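You operate a simulated robot arm through the tools that you are given. There is no shell and no other tool.

Carry out the task below with a simulated robot arm. There is one attempt and no reset: what you move stays moved.

Task
Press the air out of the bag on the sled and seal it at the heat for its film.
Fine: set thin or thick as printed, run the sled in, switch on, hold the bar till the lamp goes out, switch off.
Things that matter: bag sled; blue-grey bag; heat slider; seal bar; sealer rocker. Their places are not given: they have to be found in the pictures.

The check looks at the end state, three seconds after you hand in, the way a careful person would. Anything else that was tipped, shoved, dropped, spilled or broken makes it a failure. Lids that push on must go on centred and level and be pressed home; caps that screw on are set level and turned clockwise until they are tight.

Robot
A 7-joint arm with a two-finger parallel gripper, fixed in place. Base frame: the origin is on the floor under the middle of its stand, x ahead of it, y to its left, z up. Readings come in m, degrees, newtons and seconds.
It reaches about 1.247 m from its shoulder. Its first joint turns from -132.0 to 132.0 degrees. Payload 3.91 kg.
Tool frame: the origin (TCP) lies between the finger pads and is the grasp point; the fingertips stand 0.03 m ahead of it; z points along the fingers, y is the line along which they close. Largest opening 0.11 m; finger width 0.02, thickness 0.01; the body of the gripper, 0.048 by 0.112 m, starts 0.055 m behind the TCP.
Orientation is told as [roll, pitch, yaw] about the base's x, y, z axes, in that order, counted from this pose: with the fingers straight down and closing along the base's y, the tool's x points along the base's -x, its y along +y and its z along -z.

Tools
- The arm moves only by the tool servo_tool. Its argument "series" is a list of rows, each a list of 7 numbers: the shift along the tool's x, y, z in m, then the turn, a rotation vector about the tool's x, y, z in rad, then the finger opening in m, from 0 to 0.11. In form: [[tx, ty, tz, ax, ay, az, claw], ...]. A call has 1 to 20 rows; each row shifts and turns the commanded pose from where the row before left it, along the tool's axes as they then stand. Each row takes 0.2 s and may step no farther than 0.05 m and 8.6 degrees from the row before; otherwise, or with a gripper value out of range, the whole call is refused. A pose out of reach is approached as far as the arm can. The call stops where the force on the tool passes 90 N (or 10 N more than at its start, if that is more) or the arm is blocked; 0.2 s more then pass. Each finger travels about 0.108 m/s and halts on what it meets, pressing with about 24 N; the grip force reading is that of the motor and also rises with nothing between the fingers. The clock runs only during rows and for 0.2 s after the last one: add rows that do not move to give the fingers time. The reply holds the time, the measured pose of the TCP, the force on the tool along the base axes, the opening and the grip force, in the units named above and with some noise, with the torque about the TCP (base axes, N m) and any sound that the robot's microphone picked up.
- Cameras (640 x 400 px; columns grow to the right, rows downward): "scene" is fixed at [0.2185, 0.6515, 1.5419]; the picture's right is [-0.46, 0.89, 0.00], its down [0.80, 0.41, -0.44] and it looks along [-0.39, -0.20, -0.90] (base axes); focal length 214 px, centre (320, 200). "wrist" rides on the gripper at [0.072, 0.017, -0.103] in the tool frame; the picture's right is [-0.23, 0.97, 0.00], its down [-0.76, -0.18, -0.62] and it looks along [-0.61, -0.14, 0.78] (tool axes); focal length 222 px, centre (320, 200).
- camera(camera): a new picture of that camera. No time passes.
- locate(camera, pixels): there is no depth. For up to 12 entries [column, row, z] of the newest picture of that camera ("zoom" is the newest enlarged one), the place [x, y] in the base frame at which the ray of that pixel passes the height z, good to about 0.002 m. No time passes.
- zoom(camera, box): a new picture of the part [left, top, right, bottom] of that camera's present view, enlarged. No time passes.
- close_job(): hands the job in; it is judged then, once.

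Leave the gripper open and the arm clear of the work at the hand-in unless told otherwise.

The tools are called after "Request:" by a JSON object that holds its "api" and its "payload". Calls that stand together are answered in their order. servo_tool: Moves the arm, as the interface text tells. Its arguments: {"type":"object","properties":{"series":{"type":"array"}},"required":["series"]} The other tools are called the same way: camera (camera) takes a picture; locate (camera, pixels) gives the place at which the rays of pixels pass given heights; zoom (camera, box) takes an enlarged picture of a part of a camera's view; close_job () hands the job in.

At the start:

```text
clock: 0.0
eef_pos: [0.0561, 0.5458, 1.2664]
tool_rot: [0.0, 0.1, 0.0]
ft_force: [-0.6, 0.3, 0.3]
moment: [0.01, 0.0, 0.0]
finger_gap: 0.1101
finger_force: 0.0
```

scene: 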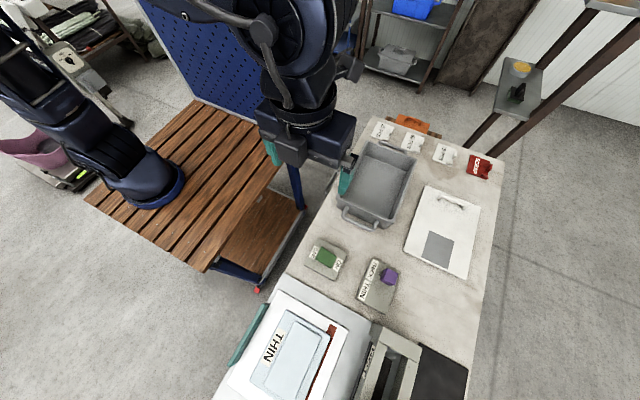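
wrist: 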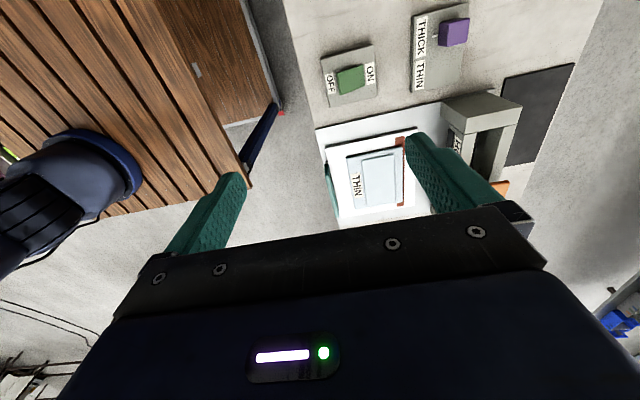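

I see a table with a rocker (OFF/ON, green) near scene pixel (325,257), a slider (THICK/THIN, purple) near (380,285), a sled with a blue-grey bag labelled THIN near (300,350), and a sealer frame near (390,370). I'll zoom in on these in both cameras.

Request:
{"api": "zoom", "payload": {"camera": "scene", "box": [220, 220, 480, 400]}}

Request:
{"api": "zoom", "payload": {"camera": "wrist", "box": [300, 0, 600, 220]}}

Request:
{"api": "zoom", "payload": {"camera": "scene", "box": [320, 100, 520, 290]}}

```text
2.22 times, centred on (350, 310) of scene
```

zoom: 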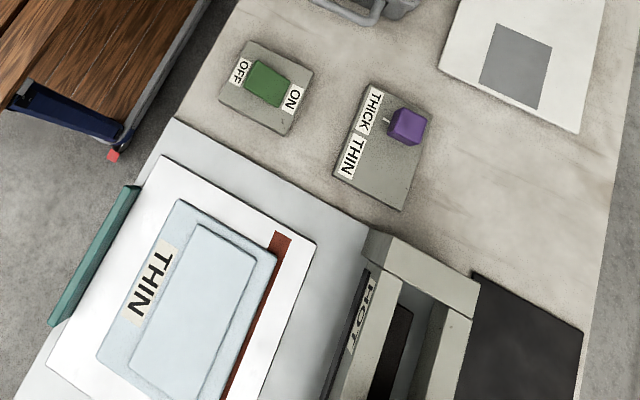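

```text
1.82 times, centred on (450, 110) of wrist
```

zoom: 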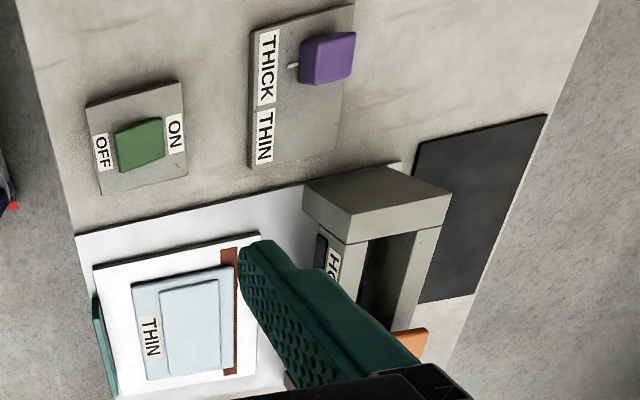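

```text
2.11 times, centred on (420, 195) of scene
```

zoom: 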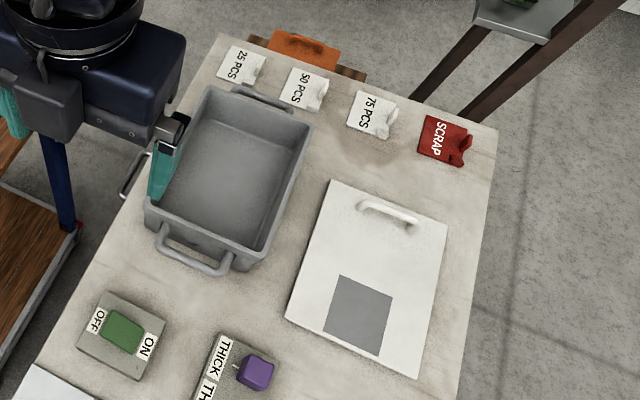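

To find the table height I'll triangulate the same features in both cameras: the rocker plate corner, the slider knob and the frame, at several assumed heights.

Request:
{"api": "locate", "payload": {"camera": "scene", "pixels": [[326, 257, 0.7], [326, 257, 0.8], [326, 257, 0.9], [389, 276, 0.7], [389, 276, 0.8], [389, 276, 0.9], [276, 349, 0.7], [276, 349, 0.8], [276, 349, 0.9]]}}

Request:
{"api": "locate", "payload": {"camera": "wrist", "pixels": [[350, 79, 0.7], [350, 79, 0.8], [350, 79, 0.9], [454, 31, 0.7], [454, 31, 0.8], [454, 31, 0.9], [356, 185, 0.7], [356, 185, 0.8], [356, 185, 0.9]]}}

```text
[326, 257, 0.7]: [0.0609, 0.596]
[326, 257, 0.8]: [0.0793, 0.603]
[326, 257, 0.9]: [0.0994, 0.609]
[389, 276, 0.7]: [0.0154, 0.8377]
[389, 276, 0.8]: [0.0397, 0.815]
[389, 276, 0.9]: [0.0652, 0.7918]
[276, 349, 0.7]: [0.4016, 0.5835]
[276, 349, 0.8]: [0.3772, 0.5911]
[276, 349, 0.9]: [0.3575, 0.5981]
```

```text
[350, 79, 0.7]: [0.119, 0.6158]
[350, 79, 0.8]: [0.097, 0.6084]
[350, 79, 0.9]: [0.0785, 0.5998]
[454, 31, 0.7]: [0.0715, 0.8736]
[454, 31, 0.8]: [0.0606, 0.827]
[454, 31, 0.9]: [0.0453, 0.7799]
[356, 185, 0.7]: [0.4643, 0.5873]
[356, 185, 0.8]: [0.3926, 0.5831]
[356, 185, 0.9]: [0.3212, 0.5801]
```

The crossings put the rocker near (0.089, 0.606) and the slider knob near (0.053, 0.803), both at about z 0.85. The THIN label is near (0.37, 0.59) at z 0.83. The bag's film is printed THIN and the slider stands at THICK. Next I'll move the gripper high toward +y to see the sealer better.

Request:
{"api": "servo_tool", "payload": {"series": [[0, 0.05, 0, 0, 0, 0, 0.11], [0, 0.05, 0, 0, 0, 0, 0.11], [0, 0.05, 0, 0, 0, 0, 0.11], [0, 0.05, 0, 0, 0, 0, 0.11], [0, 0.05, 0, 0, 0, 0, 0.11]]}}

```text
clock: 1.2
eef_pos: [0.0545, 0.797, 1.2669]
tool_rot: [0.1, -0.1, 0.0]
ft_force: [-1.0, -0.7, 1.7]
moment: [0.07, 0.03, 0.02]
finger_gap: 0.1101
finger_force: 0.1
```

The arm is now at (0.054, 0.797, 1.267). I'll take pictures from here.

Request:
{"api": "camera", "payload": {"camera": "wrist"}}

Request:
{"api": "camera", "payload": {"camera": "scene"}}

```text
taken
```

wrist: 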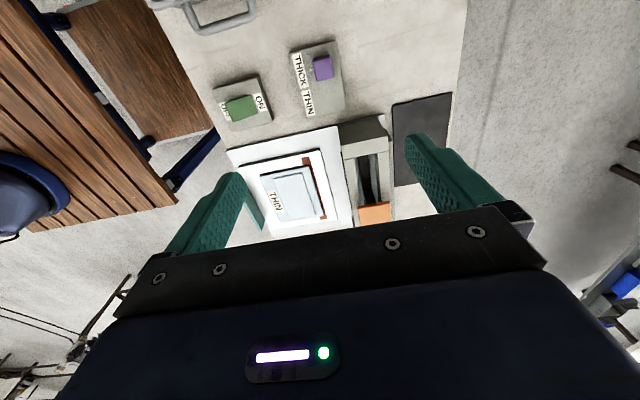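

```text
taken
```

scene: 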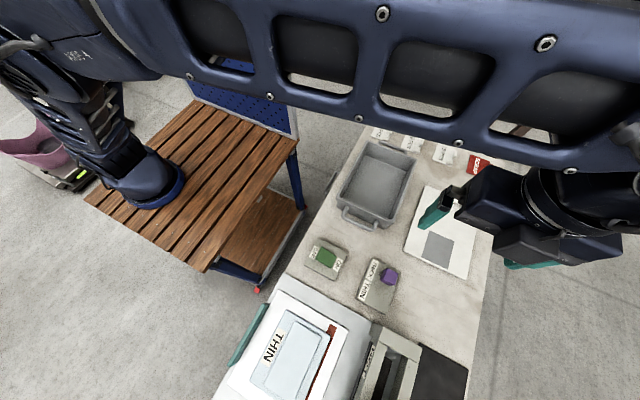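

The sealer frame shows at wrist (370,180) with an orange part at (375,213). I'll zoom in on it.

Request:
{"api": "zoom", "payload": {"camera": "wrist", "box": [200, 90, 460, 250]}}

Request:
{"api": "zoom", "payload": {"camera": "scene", "box": [330, 310, 480, 400]}}

```text
2.46 times, centred on (330, 170) of wrist
```

zoom: 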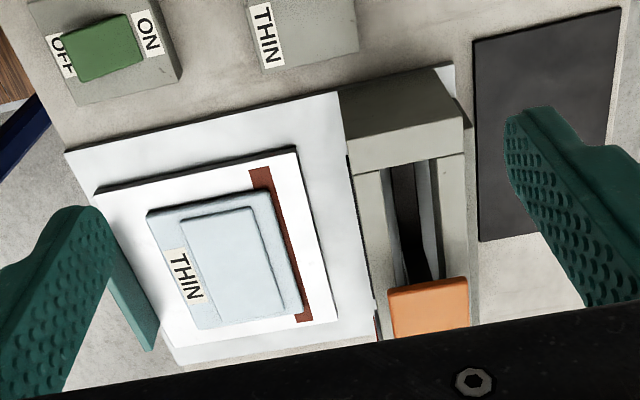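

```text
4.27 times, centred on (405, 355) of scene
```

zoom: 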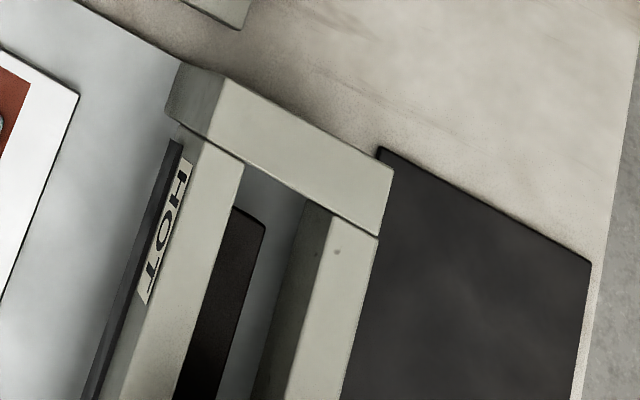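

The orange part looks like the press handle of the seal bar at the far end of the frame. I'll move +x by 0.2 m so that the sealer sits in the clear upper half of the wrist picture.

Request:
{"api": "servo_tool", "payload": {"series": [[-0.05, 0, 0, 0, 0, 0, 0.11], [-0.05, 0, 0, 0, 0, 0, 0.11], [-0.05, 0, 0, 0, 0, 0, 0.11], [-0.05, 0, 0, 0, 0, 0, 0.11], [-0.05, 0, 0, 0, 0, 0, 0.11]]}}

Request:
{"api": "camera", "payload": {"camera": "wrist"}}

Request:
{"api": "zoom", "payload": {"camera": "wrist", "box": [200, 0, 460, 200]}}

```text
clock: 2.4
eef_pos: [0.3032, 0.7983, 1.2677]
tool_rot: [-0.1, 0.0, 0.0]
ft_force: [-2.6, -0.1, 1.1]
moment: [0.02, -0.1, 0.02]
finger_gap: 0.1099
finger_force: 0.1
```

```text
taken
```

wrist: 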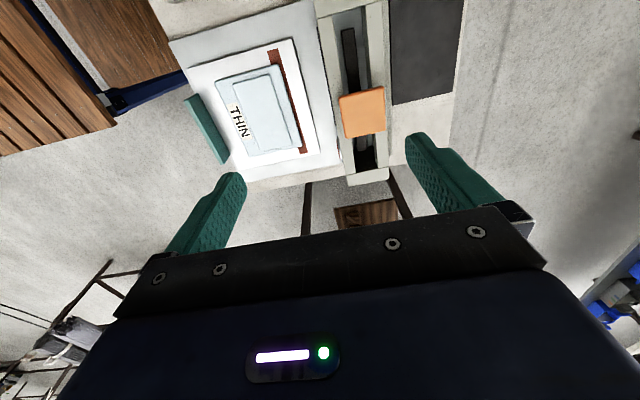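

```text
2.00 times, centred on (330, 100) of wrist
```

zoom: 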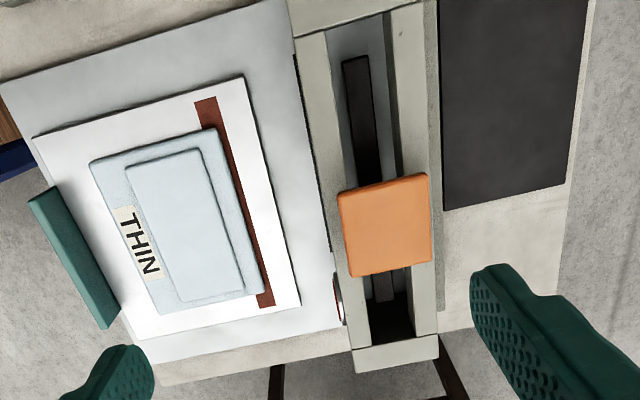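

The orange pad sits on the seal bar in the middle of the grey frame, and a small reddish thing on the frame's side at zoom (338,295) may be the lamp. I'll locate several features in this view, then move and locate them again to triangulate.

Request:
{"api": "locate", "payload": {"camera": "zoom", "pixels": [[338, 196, 0.9], [338, 196, 1.0], [430, 174, 0.9], [430, 174, 1.0], [433, 263, 0.9], [433, 263, 1.0], [299, 304, 0.82], [242, 77, 0.82], [28, 198, 0.85], [107, 328, 0.85], [352, 362, 0.9], [438, 350, 0.9]]}}

Request:
{"api": "zoom", "payload": {"camera": "wrist", "box": [310, 90, 410, 200]}}

```text
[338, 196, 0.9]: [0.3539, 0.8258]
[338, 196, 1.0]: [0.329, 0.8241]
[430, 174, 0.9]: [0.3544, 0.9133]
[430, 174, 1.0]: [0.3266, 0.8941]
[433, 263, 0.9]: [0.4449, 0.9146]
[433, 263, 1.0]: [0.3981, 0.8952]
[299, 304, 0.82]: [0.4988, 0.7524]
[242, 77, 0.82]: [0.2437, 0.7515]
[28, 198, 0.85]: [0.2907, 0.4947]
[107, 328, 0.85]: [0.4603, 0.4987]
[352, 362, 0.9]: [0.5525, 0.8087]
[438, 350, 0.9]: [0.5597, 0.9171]
```

```text
3.64 times, centred on (360, 145) of wrist
```

zoom: 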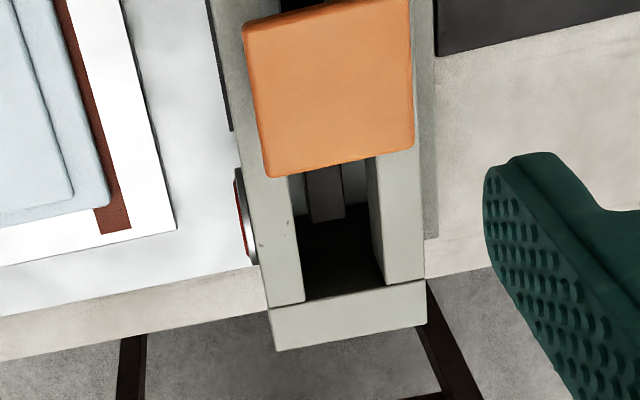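

The sealer's lamp, a dark red dome, sits on the −y face of the frame near x≈0.5. I'll turn the gripper to yaw +90 so the camera is on the −y side looking +y, and move in to see the sealer front from the side.

Request:
{"api": "servo_tool", "payload": {"series": [[0, 0, 0, 0, 0, -0.1428, 0.11], [0, 0, 0, 0, 0, -0.1428, 0.11], [0, 0, 0, 0, 0, -0.1428, 0.11], [0, 0, 0, 0, 0, -0.1428, 0.11], [0, 0, 0, 0, 0, -0.1428, 0.11], [0, 0, 0, 0, 0, -0.1428, 0.11], [0, 0, 0, 0, 0, -0.1428, 0.11], [0, 0, 0, 0, 0, -0.1428, 0.11], [0, 0, 0, 0, 0, -0.1428, 0.11], [0, 0, 0, 0, 0, -0.1428, 0.11], [0, 0, 0, 0, 0, -0.1428, 0.11], [0.04, -0.025, 0, 0, 0, 0, 0.11], [0.04, -0.025, 0, 0, 0, 0, 0.11], [0.04, -0.025, 0, 0, 0, 0, 0.11], [0.03, -0.025, 0, 0, 0, 0, 0.11]]}}

Request:
{"api": "camera", "payload": {"camera": "wrist"}}

```text
clock: 5.6
eef_pos: [0.4048, 0.6437, 1.2667]
tool_rot: [0.0, 0.0, 90.0]
ft_force: [-0.7, 0.0, 0.0]
moment: [-0.01, -0.04, -0.01]
finger_gap: 0.11
finger_force: 0.0
```

```text
taken
```

wrist: 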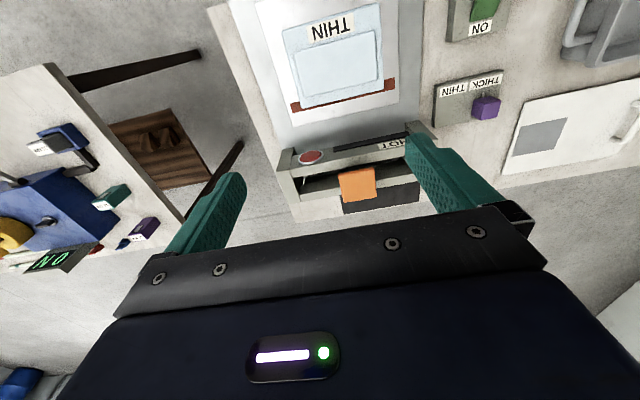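

The front of the sealer is now visible, with a red lamp at (310,156) and the orange pad at (358,182). I'll zoom in.

Request:
{"api": "zoom", "payload": {"camera": "wrist", "box": [260, 90, 440, 230]}}

Request:
{"api": "locate", "payload": {"camera": "wrist", "pixels": [[341, 173, 0.9], [341, 173, 1.0], [374, 167, 0.9], [374, 167, 1.0], [310, 156, 0.85], [310, 156, 0.9], [310, 156, 1.0]]}}

```text
2.86 times, centred on (350, 160) of wrist
```

zoom: 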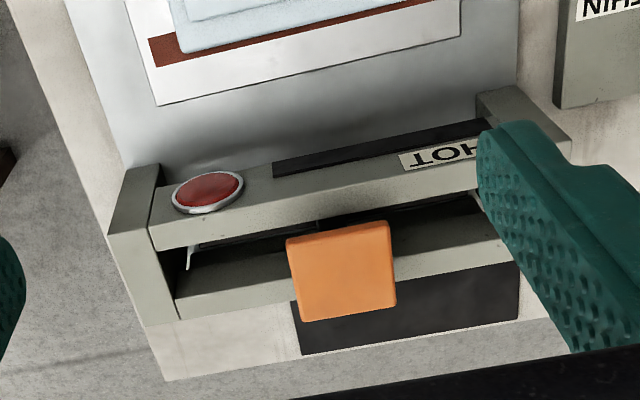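

```text
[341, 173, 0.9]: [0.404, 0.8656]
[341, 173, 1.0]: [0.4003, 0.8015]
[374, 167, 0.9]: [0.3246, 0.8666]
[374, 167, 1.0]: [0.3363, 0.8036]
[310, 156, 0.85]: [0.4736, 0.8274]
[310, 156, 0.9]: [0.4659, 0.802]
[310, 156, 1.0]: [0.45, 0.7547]
```

The orange pad triangulates to roughly x 0.33–0.41, y 0.825–0.90, top z≈0.96. The lamp is at about (0.468, 0.81, 0.88), facing −y. I'll go lower and farther back for a closer side view.

Request:
{"api": "servo_tool", "payload": {"series": [[0.03, 0, 0.04, 0, 0, 0, 0.11], [0.03, 0, 0.04, 0, 0, 0, 0.11], [0.03, 0, 0.04, 0, 0, 0, 0.11], [0.03, 0, 0.04, 0, 0, 0, 0.11], [0.0, 0, 0.04, 0, 0, 0, 0.11]]}}

Request:
{"api": "camera", "payload": {"camera": "wrist"}}

Request:
{"api": "zoom", "payload": {"camera": "wrist", "box": [200, 40, 460, 220]}}

```text
clock: 6.8
eef_pos: [0.4041, 0.5236, 1.0667]
tool_rot: [0.0, -0.1, 90.0]
ft_force: [-0.6, -0.9, 0.2]
moment: [0.02, -0.02, -0.03]
finger_gap: 0.1101
finger_force: 0.0
```

```text
taken
```

wrist: 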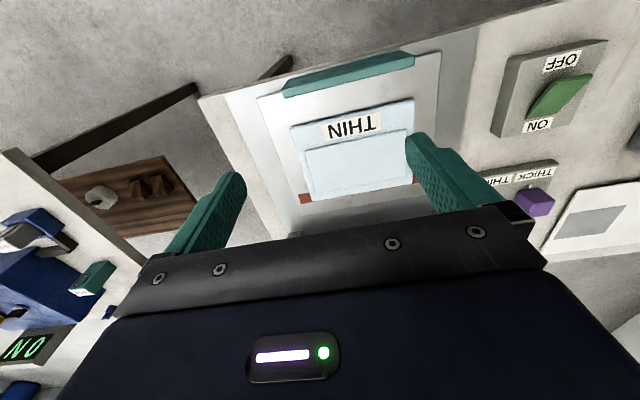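

```text
2.22 times, centred on (330, 130) of wrist
```

zoom: 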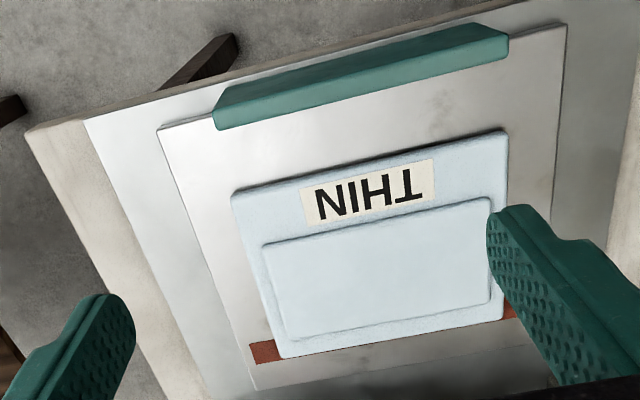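

This gives a clear view of the sled: the teal handle on its −y edge, the bag with a puffed pillow, and the brown mouth strip on the +y side. I'll locate the handle, bag and pillow corners for triangulation.

Request:
{"api": "locate", "payload": {"camera": "zoom", "pixels": [[213, 113, 0.82], [213, 113, 0.86], [508, 38, 0.82], [508, 38, 0.86], [262, 246, 0.82], [262, 246, 0.86], [490, 198, 0.82], [490, 198, 0.86], [288, 338, 0.82], [288, 338, 0.86], [490, 305, 0.82], [490, 305, 0.86]]}}

Request:
{"api": "zoom", "payload": {"camera": "wrist", "box": [460, 20, 640, 240]}}

```text
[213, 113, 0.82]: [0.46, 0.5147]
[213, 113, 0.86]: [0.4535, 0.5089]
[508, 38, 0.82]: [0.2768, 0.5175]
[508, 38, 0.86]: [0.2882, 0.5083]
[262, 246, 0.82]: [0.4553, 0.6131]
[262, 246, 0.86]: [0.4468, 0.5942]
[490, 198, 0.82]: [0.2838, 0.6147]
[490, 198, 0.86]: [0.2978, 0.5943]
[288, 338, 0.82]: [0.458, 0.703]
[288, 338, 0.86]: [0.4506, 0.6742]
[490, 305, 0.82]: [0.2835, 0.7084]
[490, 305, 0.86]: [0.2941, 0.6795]
```

```text
1.82 times, centred on (550, 130) of wrist
```

zoom: 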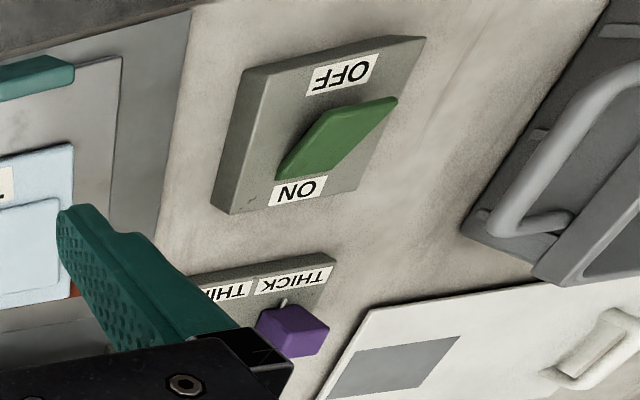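

The pillow spans about x 0.29–0.45, y 0.60–0.69 with its top near z 0.85, and the handle is at y≈0.51. The rocker has OFF at −y and ON at +y. I'll close the fingers and hover over the pillow centre at (0.372, 0.65).

Request:
{"api": "servo_tool", "payload": {"series": [[-0.0315, 0.008, 0.0, 0, 0, 0, 0.05], [-0.0315, 0.008, 0.0167, 0, 0, 0, 0.0], [-0.0315, 0.008, 0.025, 0, 0, 0, 0.0], [-0.0315, 0.008, 0.025, 0, 0, 0, 0.0], [0, 0, 0, 0, 0, 0, 0.0]]}}

Request:
{"api": "camera", "payload": {"camera": "wrist"}}

Request:
{"api": "camera", "payload": {"camera": "scene"}}

```text
clock: 8.0
eef_pos: [0.3729, 0.6519, 1.0]
tool_rot: [0.1, 0.0, 89.9]
ft_force: [-0.6, 0.3, 0.2]
moment: [0.04, -0.01, 0.02]
finger_gap: 0.0
finger_force: 24.1
```

```text
taken
```

wrist: 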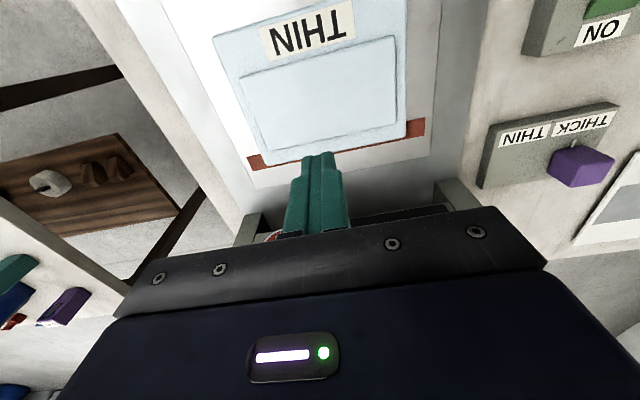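

```text
taken
```

scene: 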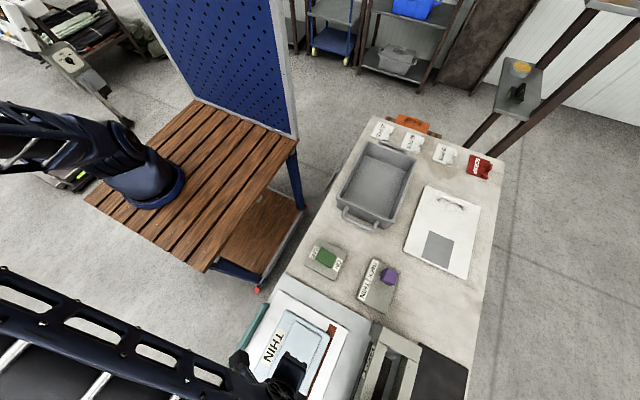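

The fingers are closed and hover over the bag. Before descending I'll check the pillow corners in this view and zoom on the bag.

Request:
{"api": "zoom", "payload": {"camera": "wrist", "box": [200, 0, 460, 180]}}

Request:
{"api": "locate", "payload": {"camera": "wrist", "pixels": [[240, 75, 0.83], [240, 75, 0.86], [393, 37, 0.83], [393, 37, 0.86], [265, 150, 0.83], [265, 150, 0.86], [399, 123, 0.83], [399, 123, 0.86], [580, 152, 0.83], [580, 152, 0.87]]}}

```text
2.22 times, centred on (330, 90) of wrist
```

zoom: 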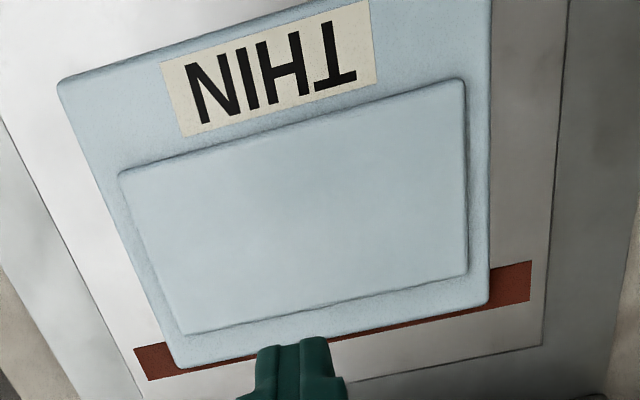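

```text
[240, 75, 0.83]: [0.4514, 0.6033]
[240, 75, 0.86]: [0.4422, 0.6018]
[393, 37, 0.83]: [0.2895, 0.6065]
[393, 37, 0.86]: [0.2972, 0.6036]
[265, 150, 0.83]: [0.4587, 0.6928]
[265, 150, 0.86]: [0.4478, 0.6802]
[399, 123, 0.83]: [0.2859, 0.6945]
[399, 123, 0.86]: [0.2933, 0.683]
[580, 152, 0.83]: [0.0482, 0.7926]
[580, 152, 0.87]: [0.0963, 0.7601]
```

The pillow top is at z≈0.84 with centre (0.371, 0.646). I'll descend to just above it, about TCP 0.885, and then press in small steps.

Request:
{"api": "servo_tool", "payload": {"series": [[0.003, 0, 0.04, 0, 0, 0, 0.0], [0.003, 0, 0.04, 0, 0, 0, 0.0], [0, 0, 0.03, 0, 0, 0, 0.0], [0, 0, 0.005, 0, 0, 0, 0.0], [0, 0, 0.005, 0, 0, 0, 0.0]]}}

```text
clock: 9.2
eef_pos: [0.3754, 0.6452, 0.8799]
tool_rot: [0.0, 0.0, 89.9]
ft_force: [0.2, 0.1, -0.2]
moment: [0.04, -0.01, 0.01]
finger_gap: 0.0001
finger_force: 24.3
```

There is no contact yet at TCP z 0.880. I'll press on in 2 mm steps.

Request:
{"api": "servo_tool", "payload": {"series": [[0, 0, 0.003, 0, 0, 0, 0.0], [0, 0, 0.003, 0, 0, 0, 0.0], [0, 0, 0.003, 0, 0, 0, 0.0], [0, 0, 0.002, 0, 0, 0, 0.0], [0, 0, 0.002, 0, 0, 0, 0.0]]}}

```text
clock: 10.4
eef_pos: [0.3738, 0.6461, 0.8661]
tool_rot: [0.0, 0.0, 89.8]
ft_force: [0.1, 0.1, -0.7]
moment: [0.01, 0.02, -0.01]
finger_gap: 0.0001
finger_force: 23.5
```

There is still no clear contact, with the tips at about 0.836. I'll continue in 2 mm steps.

Request:
{"api": "servo_tool", "payload": {"series": [[0, 0, 0.002, 0, 0, 0, 0.0], [0, 0, 0.002, 0, 0, 0, 0.0], [0, 0, 0.002, 0, 0, 0, 0.0]]}}

Request:
{"api": "zoom", "payload": {"camera": "wrist", "box": [160, 0, 480, 200]}}

```text
clock: 11.2
eef_pos: [0.3735, 0.648, 0.8661]
tool_rot: [-0.3, -0.6, 89.9]
ft_force: [3.3, 1.4, 70.4]
moment: [-0.17, -0.09, 0.0]
finger_gap: 0.0
finger_force: 24.3
```

```text
2.00 times, centred on (320, 100) of wrist
```

zoom: 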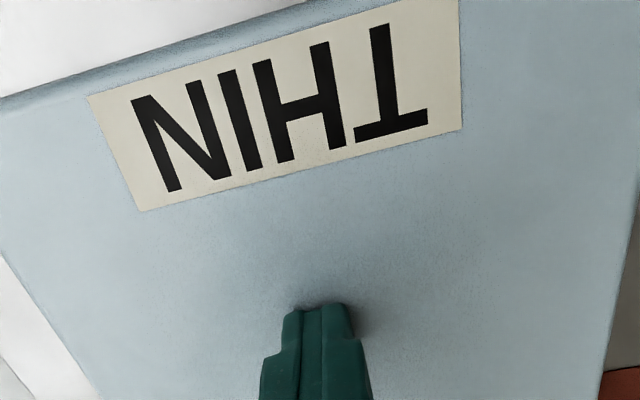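

The pillow has vanished under the fingers. The bag is flat and now carries 70 N rigidly, so I'll lift and check that it stays flat.

Request:
{"api": "servo_tool", "payload": {"series": [[0, 0, -0.006, 0, 0, 0, 0.0], [0, 0, -0.02, 0, 0, 0, 0.0], [0, 0, -0.04, 0, 0, 0, 0.0], [0, 0, -0.04, 0, 0, 0, 0.0], [0, 0, -0.03, 0, 0, 0, 0.0]]}}

Request:
{"api": "camera", "payload": {"camera": "wrist"}}

Request:
{"api": "zoom", "payload": {"camera": "wrist", "box": [200, 0, 460, 180]}}

```text
clock: 12.4
eef_pos: [0.3748, 0.6441, 0.9991]
tool_rot: [0.0, 0.1, 89.9]
ft_force: [0.4, 1.2, -0.3]
moment: [-0.07, -0.01, 0.02]
finger_gap: 0.0
finger_force: 24.3
```

```text
taken
```

wrist: 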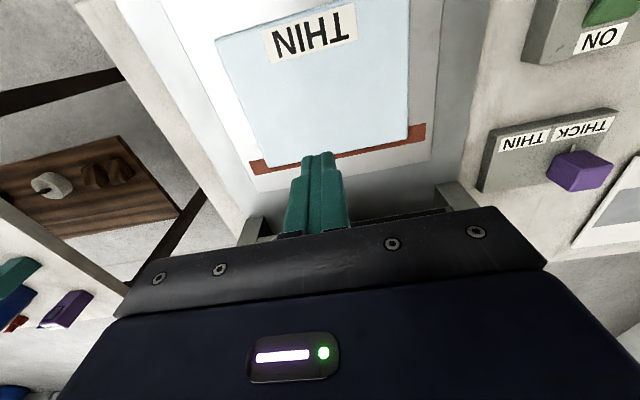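

```text
2.22 times, centred on (330, 90) of wrist
```

zoom: 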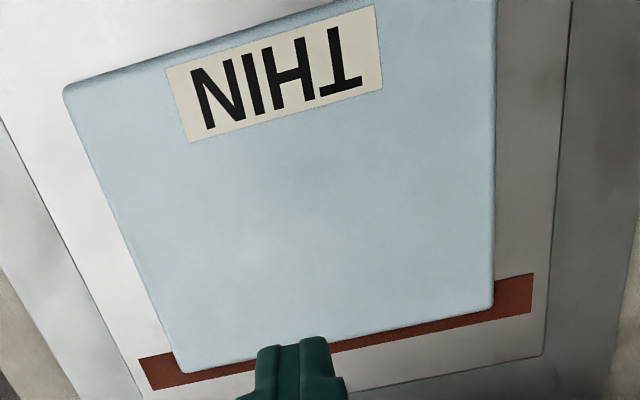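

The bag stays flat. Next is the slider, so I'll lift a bit, move over to around (0.10, 0.72) and look at it closely.

Request:
{"api": "servo_tool", "payload": {"series": [[-0.0127, 0.0458, -0.0083, 0, 0, 0, 0.0], [-0.0127, 0.0458, -0.0083, 0, 0, 0, 0.03], [-0.0127, 0.0458, -0.0083, 0, 0, 0, 0.06], [-0.0127, 0.0458, -0.0083, 0, 0, 0, 0.08], [-0.0127, 0.0458, -0.0083, 0, 0, 0, 0.1], [-0.0127, 0.0458, -0.0083, 0, 0, 0, 0.1]]}}

Request:
{"api": "camera", "payload": {"camera": "wrist"}}

Request:
{"api": "zoom", "payload": {"camera": "wrist", "box": [200, 0, 480, 200]}}

Request:
{"api": "zoom", "payload": {"camera": "scene", "box": [280, 220, 420, 320]}}

```text
clock: 13.8
eef_pos: [0.1015, 0.7202, 1.0473]
tool_rot: [0.0, 0.0, 89.8]
ft_force: [0.4, -1.2, 0.4]
moment: [0.02, 0.06, -0.03]
finger_gap: 0.1
finger_force: 0.0
```

```text
taken
```

wrist: 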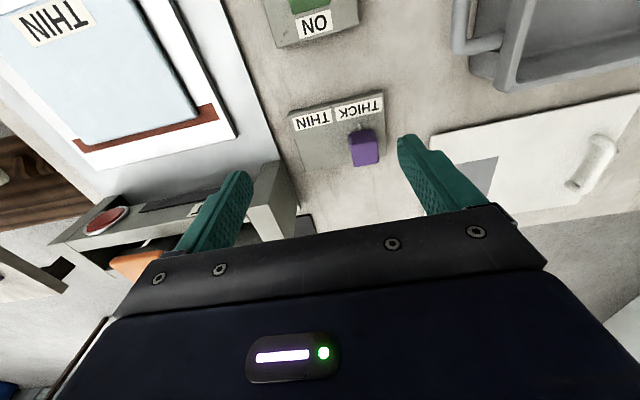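

```text
2.00 times, centred on (340, 100) of wrist
```

zoom: 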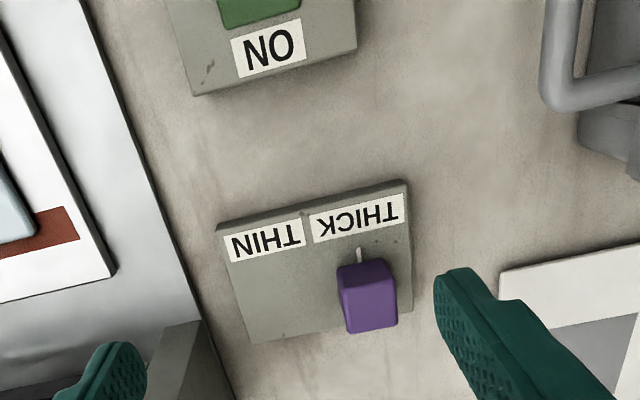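

```text
4.00 times, centred on (350, 270) of scene
```

zoom: 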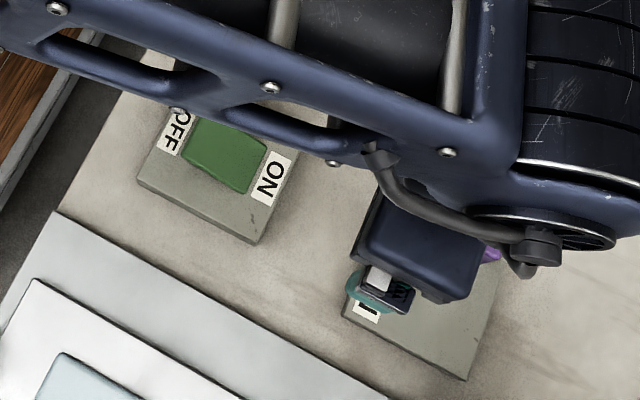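

The knob's white pin points to the THICK label. I'll locate the knob edges, the pin and the label centres in the zoom at a few heights.

Request:
{"api": "zoom", "payload": {"camera": "wrist", "box": [280, 80, 400, 180]}}

Request:
{"api": "locate", "payload": {"camera": "wrist", "pixels": [[349, 134, 0.83], [349, 134, 0.86], [374, 129, 0.83], [374, 129, 0.86], [354, 166, 0.83], [354, 166, 0.86], [379, 162, 0.83], [379, 162, 0.86], [313, 119, 0.83], [358, 107, 0.83], [289, 112, 0.83], [306, 170, 0.83]]}}

```text
4.00 times, centred on (340, 130) of wrist
```

zoom: 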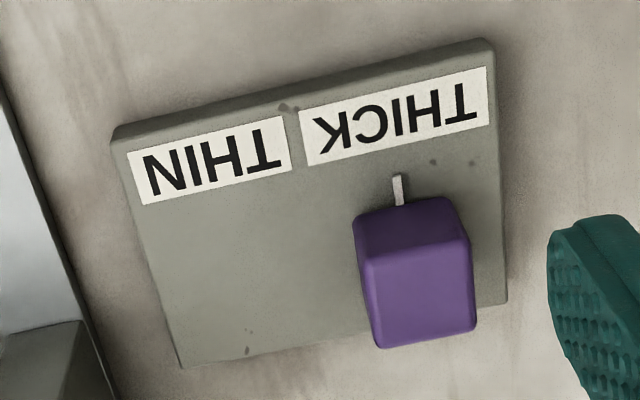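

```text
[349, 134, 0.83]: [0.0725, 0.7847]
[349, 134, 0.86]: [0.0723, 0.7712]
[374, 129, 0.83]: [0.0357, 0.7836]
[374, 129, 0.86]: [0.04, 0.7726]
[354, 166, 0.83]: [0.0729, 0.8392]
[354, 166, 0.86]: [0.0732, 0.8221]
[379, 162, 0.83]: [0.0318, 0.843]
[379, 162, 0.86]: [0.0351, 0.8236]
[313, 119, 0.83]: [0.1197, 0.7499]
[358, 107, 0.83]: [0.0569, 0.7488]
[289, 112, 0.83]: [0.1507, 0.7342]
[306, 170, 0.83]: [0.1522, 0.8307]
```

The knob is about x 0.037–0.073, y 0.785–0.816, z 0.83–0.87, with its pin at x≈0.056. THIN's label centre is at x≈0.120, so the knob needs to travel about +0.063 in x. I'll come over the knob with the fingers along x, opened to 0.07.

Request:
{"api": "servo_tool", "payload": {"series": [[-0.02, 0.0116, 0.03, 0, 0, 0, 0.07], [-0.02, 0.0116, 0.03, 0, 0, 0, 0.07], [-0.02, 0.0116, 0.03, 0, 0, 0, 0.07], [-0.02, 0.0116, 0.03, 0, 0, 0, 0.07]]}}

Request:
{"api": "camera", "payload": {"camera": "wrist"}}

Request:
{"api": "camera", "payload": {"camera": "scene"}}

```text
clock: 14.8
eef_pos: [0.0528, 0.8011, 0.9254]
tool_rot: [0.0, -0.1, 89.9]
ft_force: [0.3, -0.1, 0.1]
moment: [-0.04, 0.0, 0.0]
finger_gap: 0.0698
finger_force: 0.2
```

```text
taken
```

wrist: 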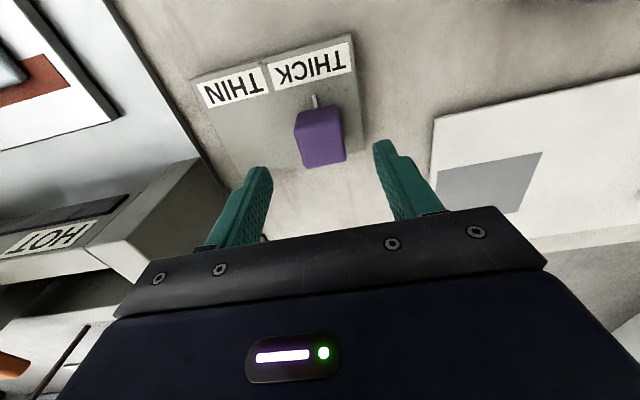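

```text
taken
```

scene: 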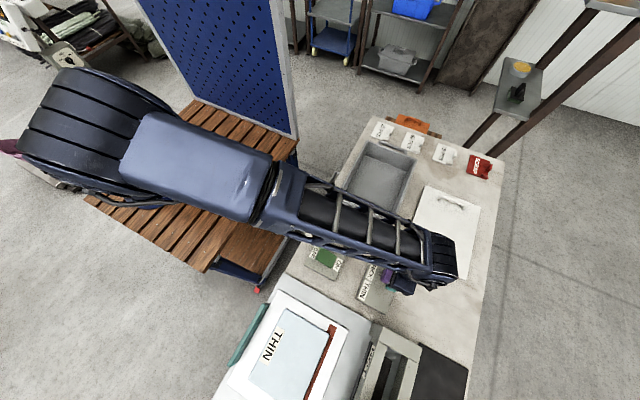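

The knob appears between the fingers. I'll zoom and check its place against the TCP at this height.

Request:
{"api": "zoom", "payload": {"camera": "wrist", "box": [180, 30, 440, 210]}}

Request:
{"api": "locate", "payload": {"camera": "wrist", "pixels": [[294, 125, 0.87], [340, 116, 0.87], [304, 167, 0.87], [346, 160, 0.87], [294, 116, 0.83], [334, 105, 0.83], [191, 80, 0.83], [235, 170, 0.83], [314, 96, 0.83]]}}

```text
2.22 times, centred on (310, 120) of wrist
```

zoom: 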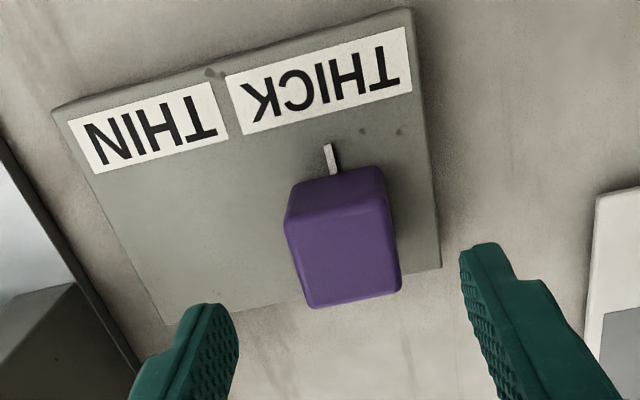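

```text
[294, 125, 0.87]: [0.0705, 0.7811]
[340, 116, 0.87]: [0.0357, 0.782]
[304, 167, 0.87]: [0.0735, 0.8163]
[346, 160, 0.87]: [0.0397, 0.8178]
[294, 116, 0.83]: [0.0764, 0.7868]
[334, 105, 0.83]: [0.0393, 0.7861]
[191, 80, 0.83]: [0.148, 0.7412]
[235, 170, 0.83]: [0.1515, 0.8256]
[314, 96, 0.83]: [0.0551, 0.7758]
```

That agrees with the earlier estimate: the knob is centred at (0.055, 0.80) with top z≈0.87, and the TCP is right above it. I'll go down to TCP z≈0.876 and narrow the fingers to 0.042 around it.

Request:
{"api": "servo_tool", "payload": {"series": [[0, -0.002, 0.02, 0, 0, 0, 0.07], [0, 0, 0.02, 0, 0, 0, 0.07], [0, 0, 0.009, 0, 0, 0, 0.07], [0, 0, 0, 0, 0, 0, 0.042], [0, 0, 0, 0, 0, 0, 0.042], [0, 0, 0, 0, 0, 0, 0.042]]}}

Request:
{"api": "camera", "payload": {"camera": "wrist"}}

```text
clock: 16.2
eef_pos: [0.0549, 0.8022, 0.8753]
tool_rot: [0.1, 0.0, 90.0]
ft_force: [0.2, -0.9, -0.3]
moment: [-0.01, -0.04, -0.04]
finger_gap: 0.0419
finger_force: 0.0
```

```text
taken
```

wrist: 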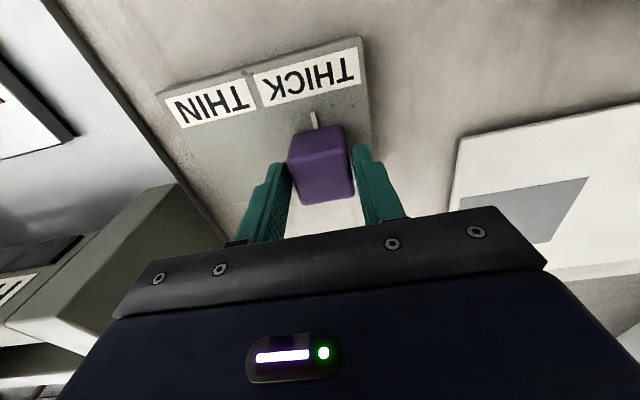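

The fingers bracket the knob with no force on them. I'll push +x (tool −y) in small steps toward THIN.

Request:
{"api": "servo_tool", "payload": {"series": [[0, -0.01, 0, 0, 0, 0, 0.042], [0, -0.01, 0, 0, 0, 0, 0.042], [0, -0.01, 0, 0, 0, 0, 0.042], [0, -0.01, 0, 0, 0, 0, 0.042], [0, -0.008, 0, 0, 0, 0, 0.042]]}}

Request:
{"api": "camera", "payload": {"camera": "wrist"}}

```text
clock: 17.4
eef_pos: [0.1037, 0.8011, 0.8776]
tool_rot: [0.0, 0.0, 89.8]
ft_force: [-0.6, -0.3, 0.1]
moment: [0.01, 0.0, -0.02]
finger_gap: 0.0423
finger_force: 0.2
```

```text
taken
```

wrist: 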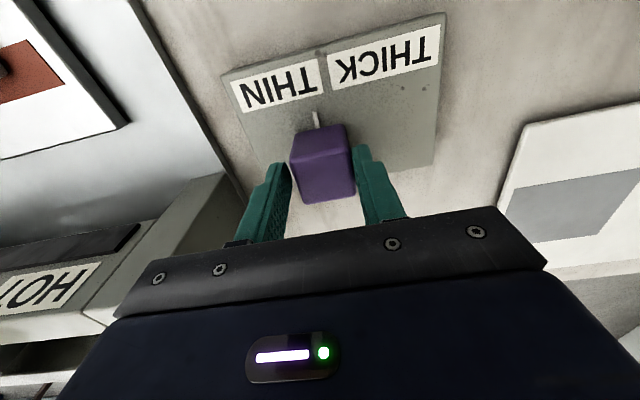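

The knob slides smoothly and the pin is now at the edge of THIN. I'll push on in 4 mm steps until the stop.

Request:
{"api": "servo_tool", "payload": {"series": [[0, -0.004, 0, 0, 0, 0, 0.042], [0, -0.004, 0, 0, 0, 0, 0.042], [0, -0.004, 0, 0, 0, 0, 0.042], [0, -0.004, 0, 0, 0, 0, 0.042]]}}

Request:
{"api": "zoom", "payload": {"camera": "wrist", "box": [200, 0, 480, 210]}}

```text
clock: 18.4
eef_pos: [0.1195, 0.8022, 0.8777]
tool_rot: [0.0, 0.0, 89.9]
ft_force: [-0.7, 0.9, -0.7]
moment: [0.01, -0.02, -0.01]
finger_gap: 0.0421
finger_force: 0.1
```

```text
1.90 times, centred on (340, 105) of wrist
```

zoom: 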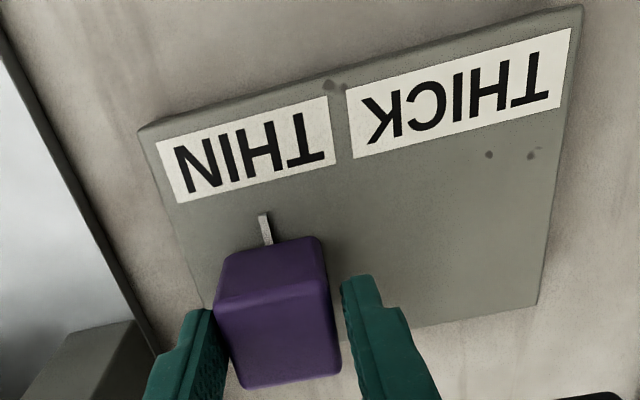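

The pin is centred under THIN, and the knob looks to have snapped forward into its detent. I'll open the fingers, rise and check.

Request:
{"api": "servo_tool", "payload": {"series": [[0, 0, 0, 0, 0, 0, 0.07], [0, 0, 0, 0, 0, 0, 0.08], [0, 0, -0.03, 0, 0, 0, 0.08], [0, 0, -0.04, 0, 0, 0, 0.08], [0.02, 0, -0.04, 0, 0, 0, 0.08], [0.03, 0, -0.03, 0, 0, 0, 0.08]]}}

Request:
{"api": "zoom", "payload": {"camera": "wrist", "box": [200, 40, 480, 220]}}

```text
clock: 19.8
eef_pos: [0.1184, 0.7519, 1.0179]
tool_rot: [-0.1, 0.1, 89.9]
ft_force: [0.0, -0.1, 0.0]
moment: [-0.01, 0.0, -0.02]
finger_gap: 0.08
finger_force: 0.0
```

```text
2.22 times, centred on (340, 130) of wrist
```

zoom: 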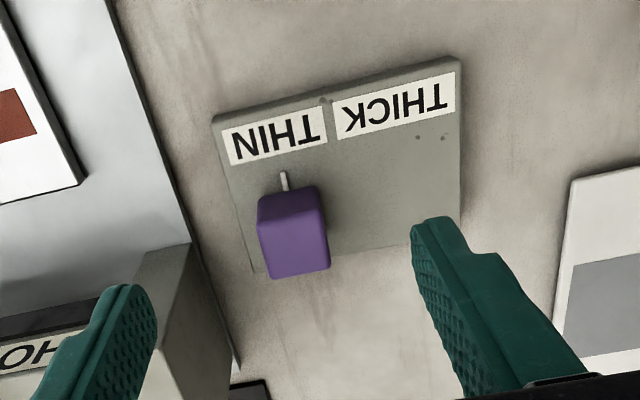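

The slider is at THIN. Next I'll inspect the sled handle from the −y side, moving high over to (0.372, 0.42) with the fingers closing on the way.

Request:
{"api": "servo_tool", "payload": {"series": [[0.0369, -0.0282, -0.005, 0, 0, 0, 0.06], [0.0369, -0.0282, -0.005, 0, 0, 0, 0.03], [0.0369, -0.0282, -0.005, 0, 0, 0, 0.0], [0.0369, -0.0282, -0.002, 0, 0, 0, 0.0], [0.0369, -0.0282, 0, 0, 0, 0, 0.0], [0.0369, -0.0282, 0, 0, 0, 0, 0.0], [0.0369, -0.0282, 0, 0, 0, 0, 0.0], [0.0369, -0.0282, 0, 0, 0, 0, 0.0], [0.0369, -0.0282, 0, 0, 0, 0, 0.0]]}}

Request:
{"api": "camera", "payload": {"camera": "wrist"}}

Request:
{"api": "zoom", "payload": {"camera": "wrist", "box": [180, 60, 460, 230]}}

Request:
{"api": "camera", "payload": {"camera": "scene"}}

```text
clock: 21.8
eef_pos: [0.3716, 0.4181, 1.0341]
tool_rot: [0.0, 0.0, 89.9]
ft_force: [0.8, 0.4, 0.7]
moment: [-0.03, -0.01, 0.0]
finger_gap: 0.0
finger_force: 23.8
```

```text
taken
```

wrist: 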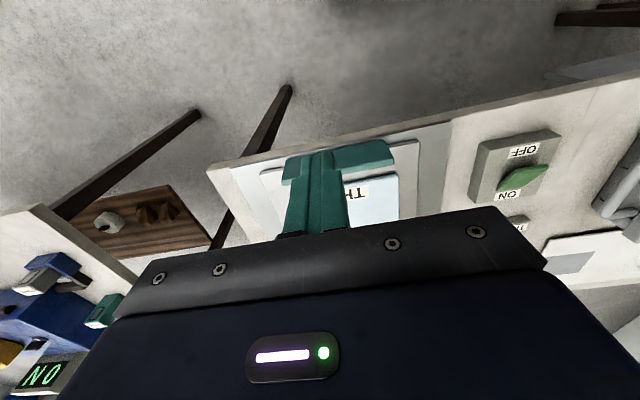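

```text
2.29 times, centred on (320, 145) of wrist
```

zoom: 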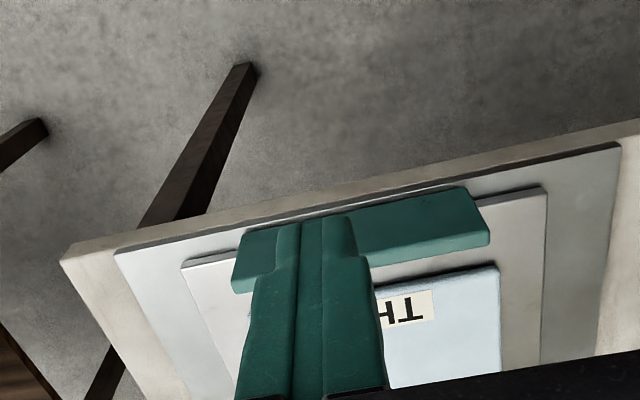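

```text
taken
```

scene: 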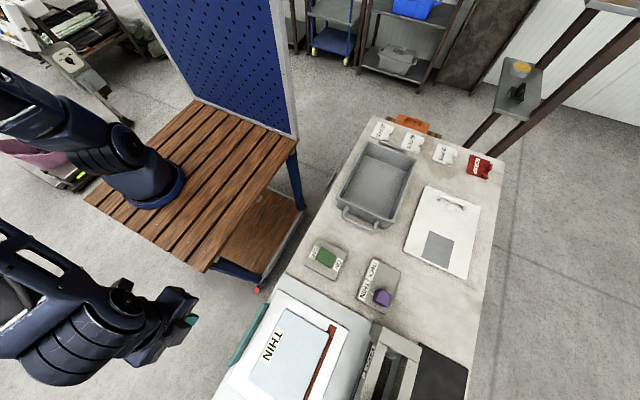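

The handle's outward face shows as a wide teal bar near the table edge, partly hidden by the fingers. I'll shift sideways along −x a bit and get another view so the handle is unobstructed and can be triangulated.

Request:
{"api": "locate", "payload": {"camera": "zoom", "pixels": [[465, 187, 0.82], [465, 187, 0.86], [490, 222, 0.82], [490, 222, 0.86], [490, 243, 0.82], [490, 243, 0.86], [620, 142, 0.8], [620, 142, 0.82], [544, 188, 0.8], [544, 188, 0.82], [640, 118, 0.8], [640, 118, 0.82]]}}

Request:
{"api": "servo_tool", "payload": {"series": [[0, 0.04, 0, 0, 0, 0, 0.0], [0, 0.04, 0, 0, 0, 0, 0.0], [0, 0.04, 0, 0, 0, 0, 0.0]]}}

Request:
{"api": "camera", "payload": {"camera": "wrist"}}

Request:
{"api": "zoom", "payload": {"camera": "wrist", "box": [120, 80, 320, 220]}}

```text
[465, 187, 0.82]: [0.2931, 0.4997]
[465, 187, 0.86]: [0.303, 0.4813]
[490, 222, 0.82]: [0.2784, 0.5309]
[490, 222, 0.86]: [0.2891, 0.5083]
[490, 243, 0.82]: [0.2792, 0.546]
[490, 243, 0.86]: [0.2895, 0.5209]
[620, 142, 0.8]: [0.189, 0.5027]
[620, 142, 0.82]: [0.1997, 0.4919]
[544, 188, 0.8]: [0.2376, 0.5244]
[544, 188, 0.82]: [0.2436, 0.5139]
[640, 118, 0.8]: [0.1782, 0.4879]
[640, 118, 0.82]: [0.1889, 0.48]
```

```text
clock: 22.6
eef_pos: [0.2519, 0.4184, 1.0331]
tool_rot: [0.0, 0.0, 89.9]
ft_force: [0.6, 0.3, 0.5]
moment: [0.0, -0.01, 0.02]
finger_gap: 0.0
finger_force: 24.1
```

```text
taken
```

wrist: 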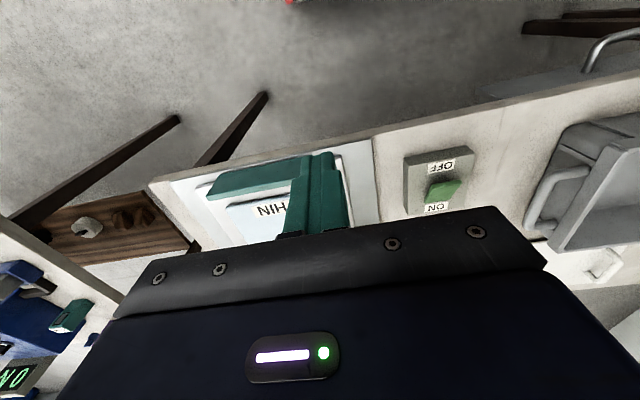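

```text
2.86 times, centred on (220, 150) of wrist
```

zoom: 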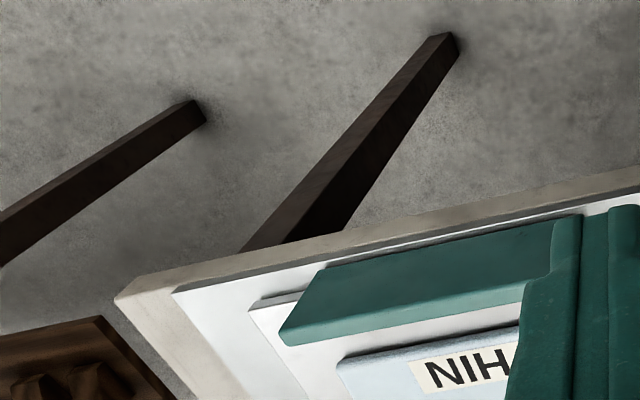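

The handle is a vertical plate with its −y face at y≈0.50, z from 0.82 to 0.875, x from about 0.293 to 0.456, centre x≈0.373. I'll go down just outside it at (0.373, 0.44) to TCP z≈0.87.

Request:
{"api": "servo_tool", "payload": {"series": [[-0.0044, -0.0242, 0.0326, 0, 0, 0, 0.0], [-0.0044, -0.0242, 0.0326, 0, 0, 0, 0.0], [-0.0044, -0.0242, 0.0326, 0, 0, 0, 0.0], [-0.0044, -0.0242, 0.0326, 0, 0, 0, 0.0], [-0.0044, -0.0242, 0.0326, 0, 0, 0, 0.0]]}}

Request:
{"api": "camera", "payload": {"camera": "wrist"}}

Request:
{"api": "zoom", "payload": {"camera": "wrist", "box": [180, 60, 460, 230]}}

```text
clock: 23.8
eef_pos: [0.372, 0.4431, 0.8716]
tool_rot: [0.0, 0.0, 89.9]
ft_force: [-0.8, -0.5, 0.0]
moment: [0.0, -0.02, -0.01]
finger_gap: 0.0
finger_force: 24.2
```

```text
taken
```

wrist: 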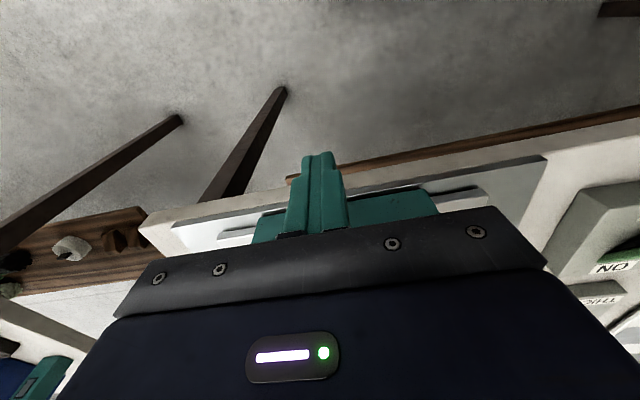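

```text
2.29 times, centred on (320, 145) of wrist
```

zoom: 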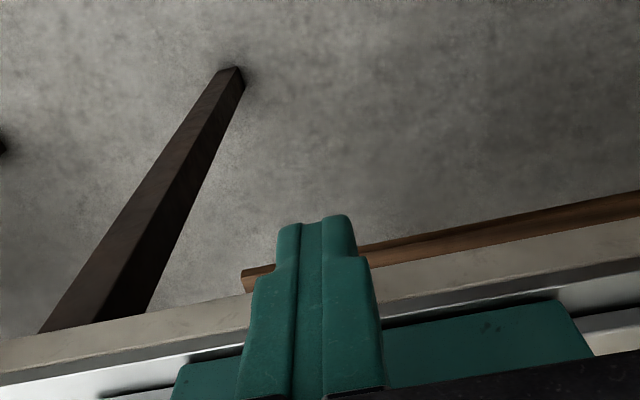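

The fingers are outside the handle, lined up with its centre. I'll advance +y gently to contact and start pushing.

Request:
{"api": "servo_tool", "payload": {"series": [[-0.02, 0, 0, 0, 0, 0, 0.0], [-0.02, 0, 0, 0, 0, 0, 0.0], [-0.01, 0, 0, 0, 0, 0, 0.0], [-0.01, 0, 0, 0, 0, 0, 0.0], [-0.01, 0, 0, 0, 0, 0, 0.0]]}}

Request:
{"api": "camera", "payload": {"camera": "scene"}}

```text
clock: 25.0
eef_pos: [0.3709, 0.5124, 0.8703]
tool_rot: [0.0, 0.0, 89.9]
ft_force: [-0.1, -1.1, 0.8]
moment: [0.0, 0.02, 0.05]
finger_gap: 0.0
finger_force: 23.5
```

```text
taken
```

scene: 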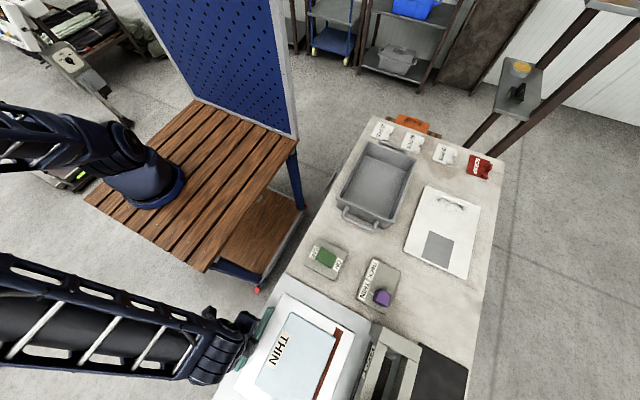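

The sled moves easily: the label shifted from about (274,347) to (281,350). I'll continue pushing about 0.08 m and check.

Request:
{"api": "servo_tool", "payload": {"series": [[-0.01, 0, 0, 0, 0, 0, 0.0], [-0.01, 0, 0, 0, 0, 0, 0.0], [-0.01, 0, 0, 0, 0, 0, 0.0], [-0.01, 0, 0, 0, 0, 0, 0.0], [-0.01, 0, 0, 0, 0, 0, 0.0], [-0.01, 0, 0, 0, 0, 0, 0.0], [-0.01, 0, 0, 0, 0, 0, 0.0], [-0.01, 0, 0, 0, 0, 0, 0.0]]}}

Request:
{"api": "camera", "payload": {"camera": "scene"}}

Request:
{"api": "camera", "payload": {"camera": "wrist"}}

```text
clock: 26.8
eef_pos: [0.3711, 0.592, 0.8709]
tool_rot: [0.1, 0.0, 89.9]
ft_force: [-0.2, -1.3, -0.2]
moment: [-0.03, 0.03, 0.0]
finger_gap: 0.0
finger_force: 23.7
```

```text
taken
```

scene: 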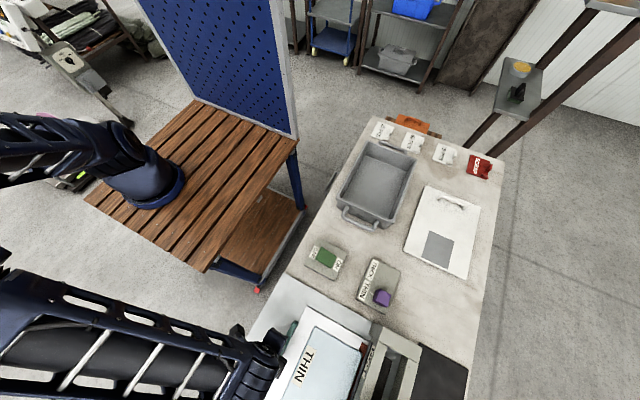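

```text
taken
```

wrist: 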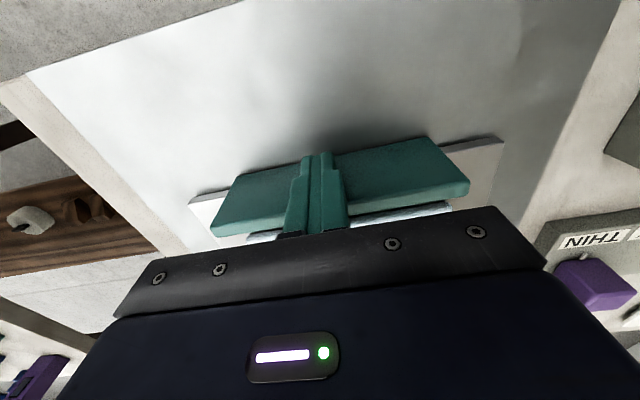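

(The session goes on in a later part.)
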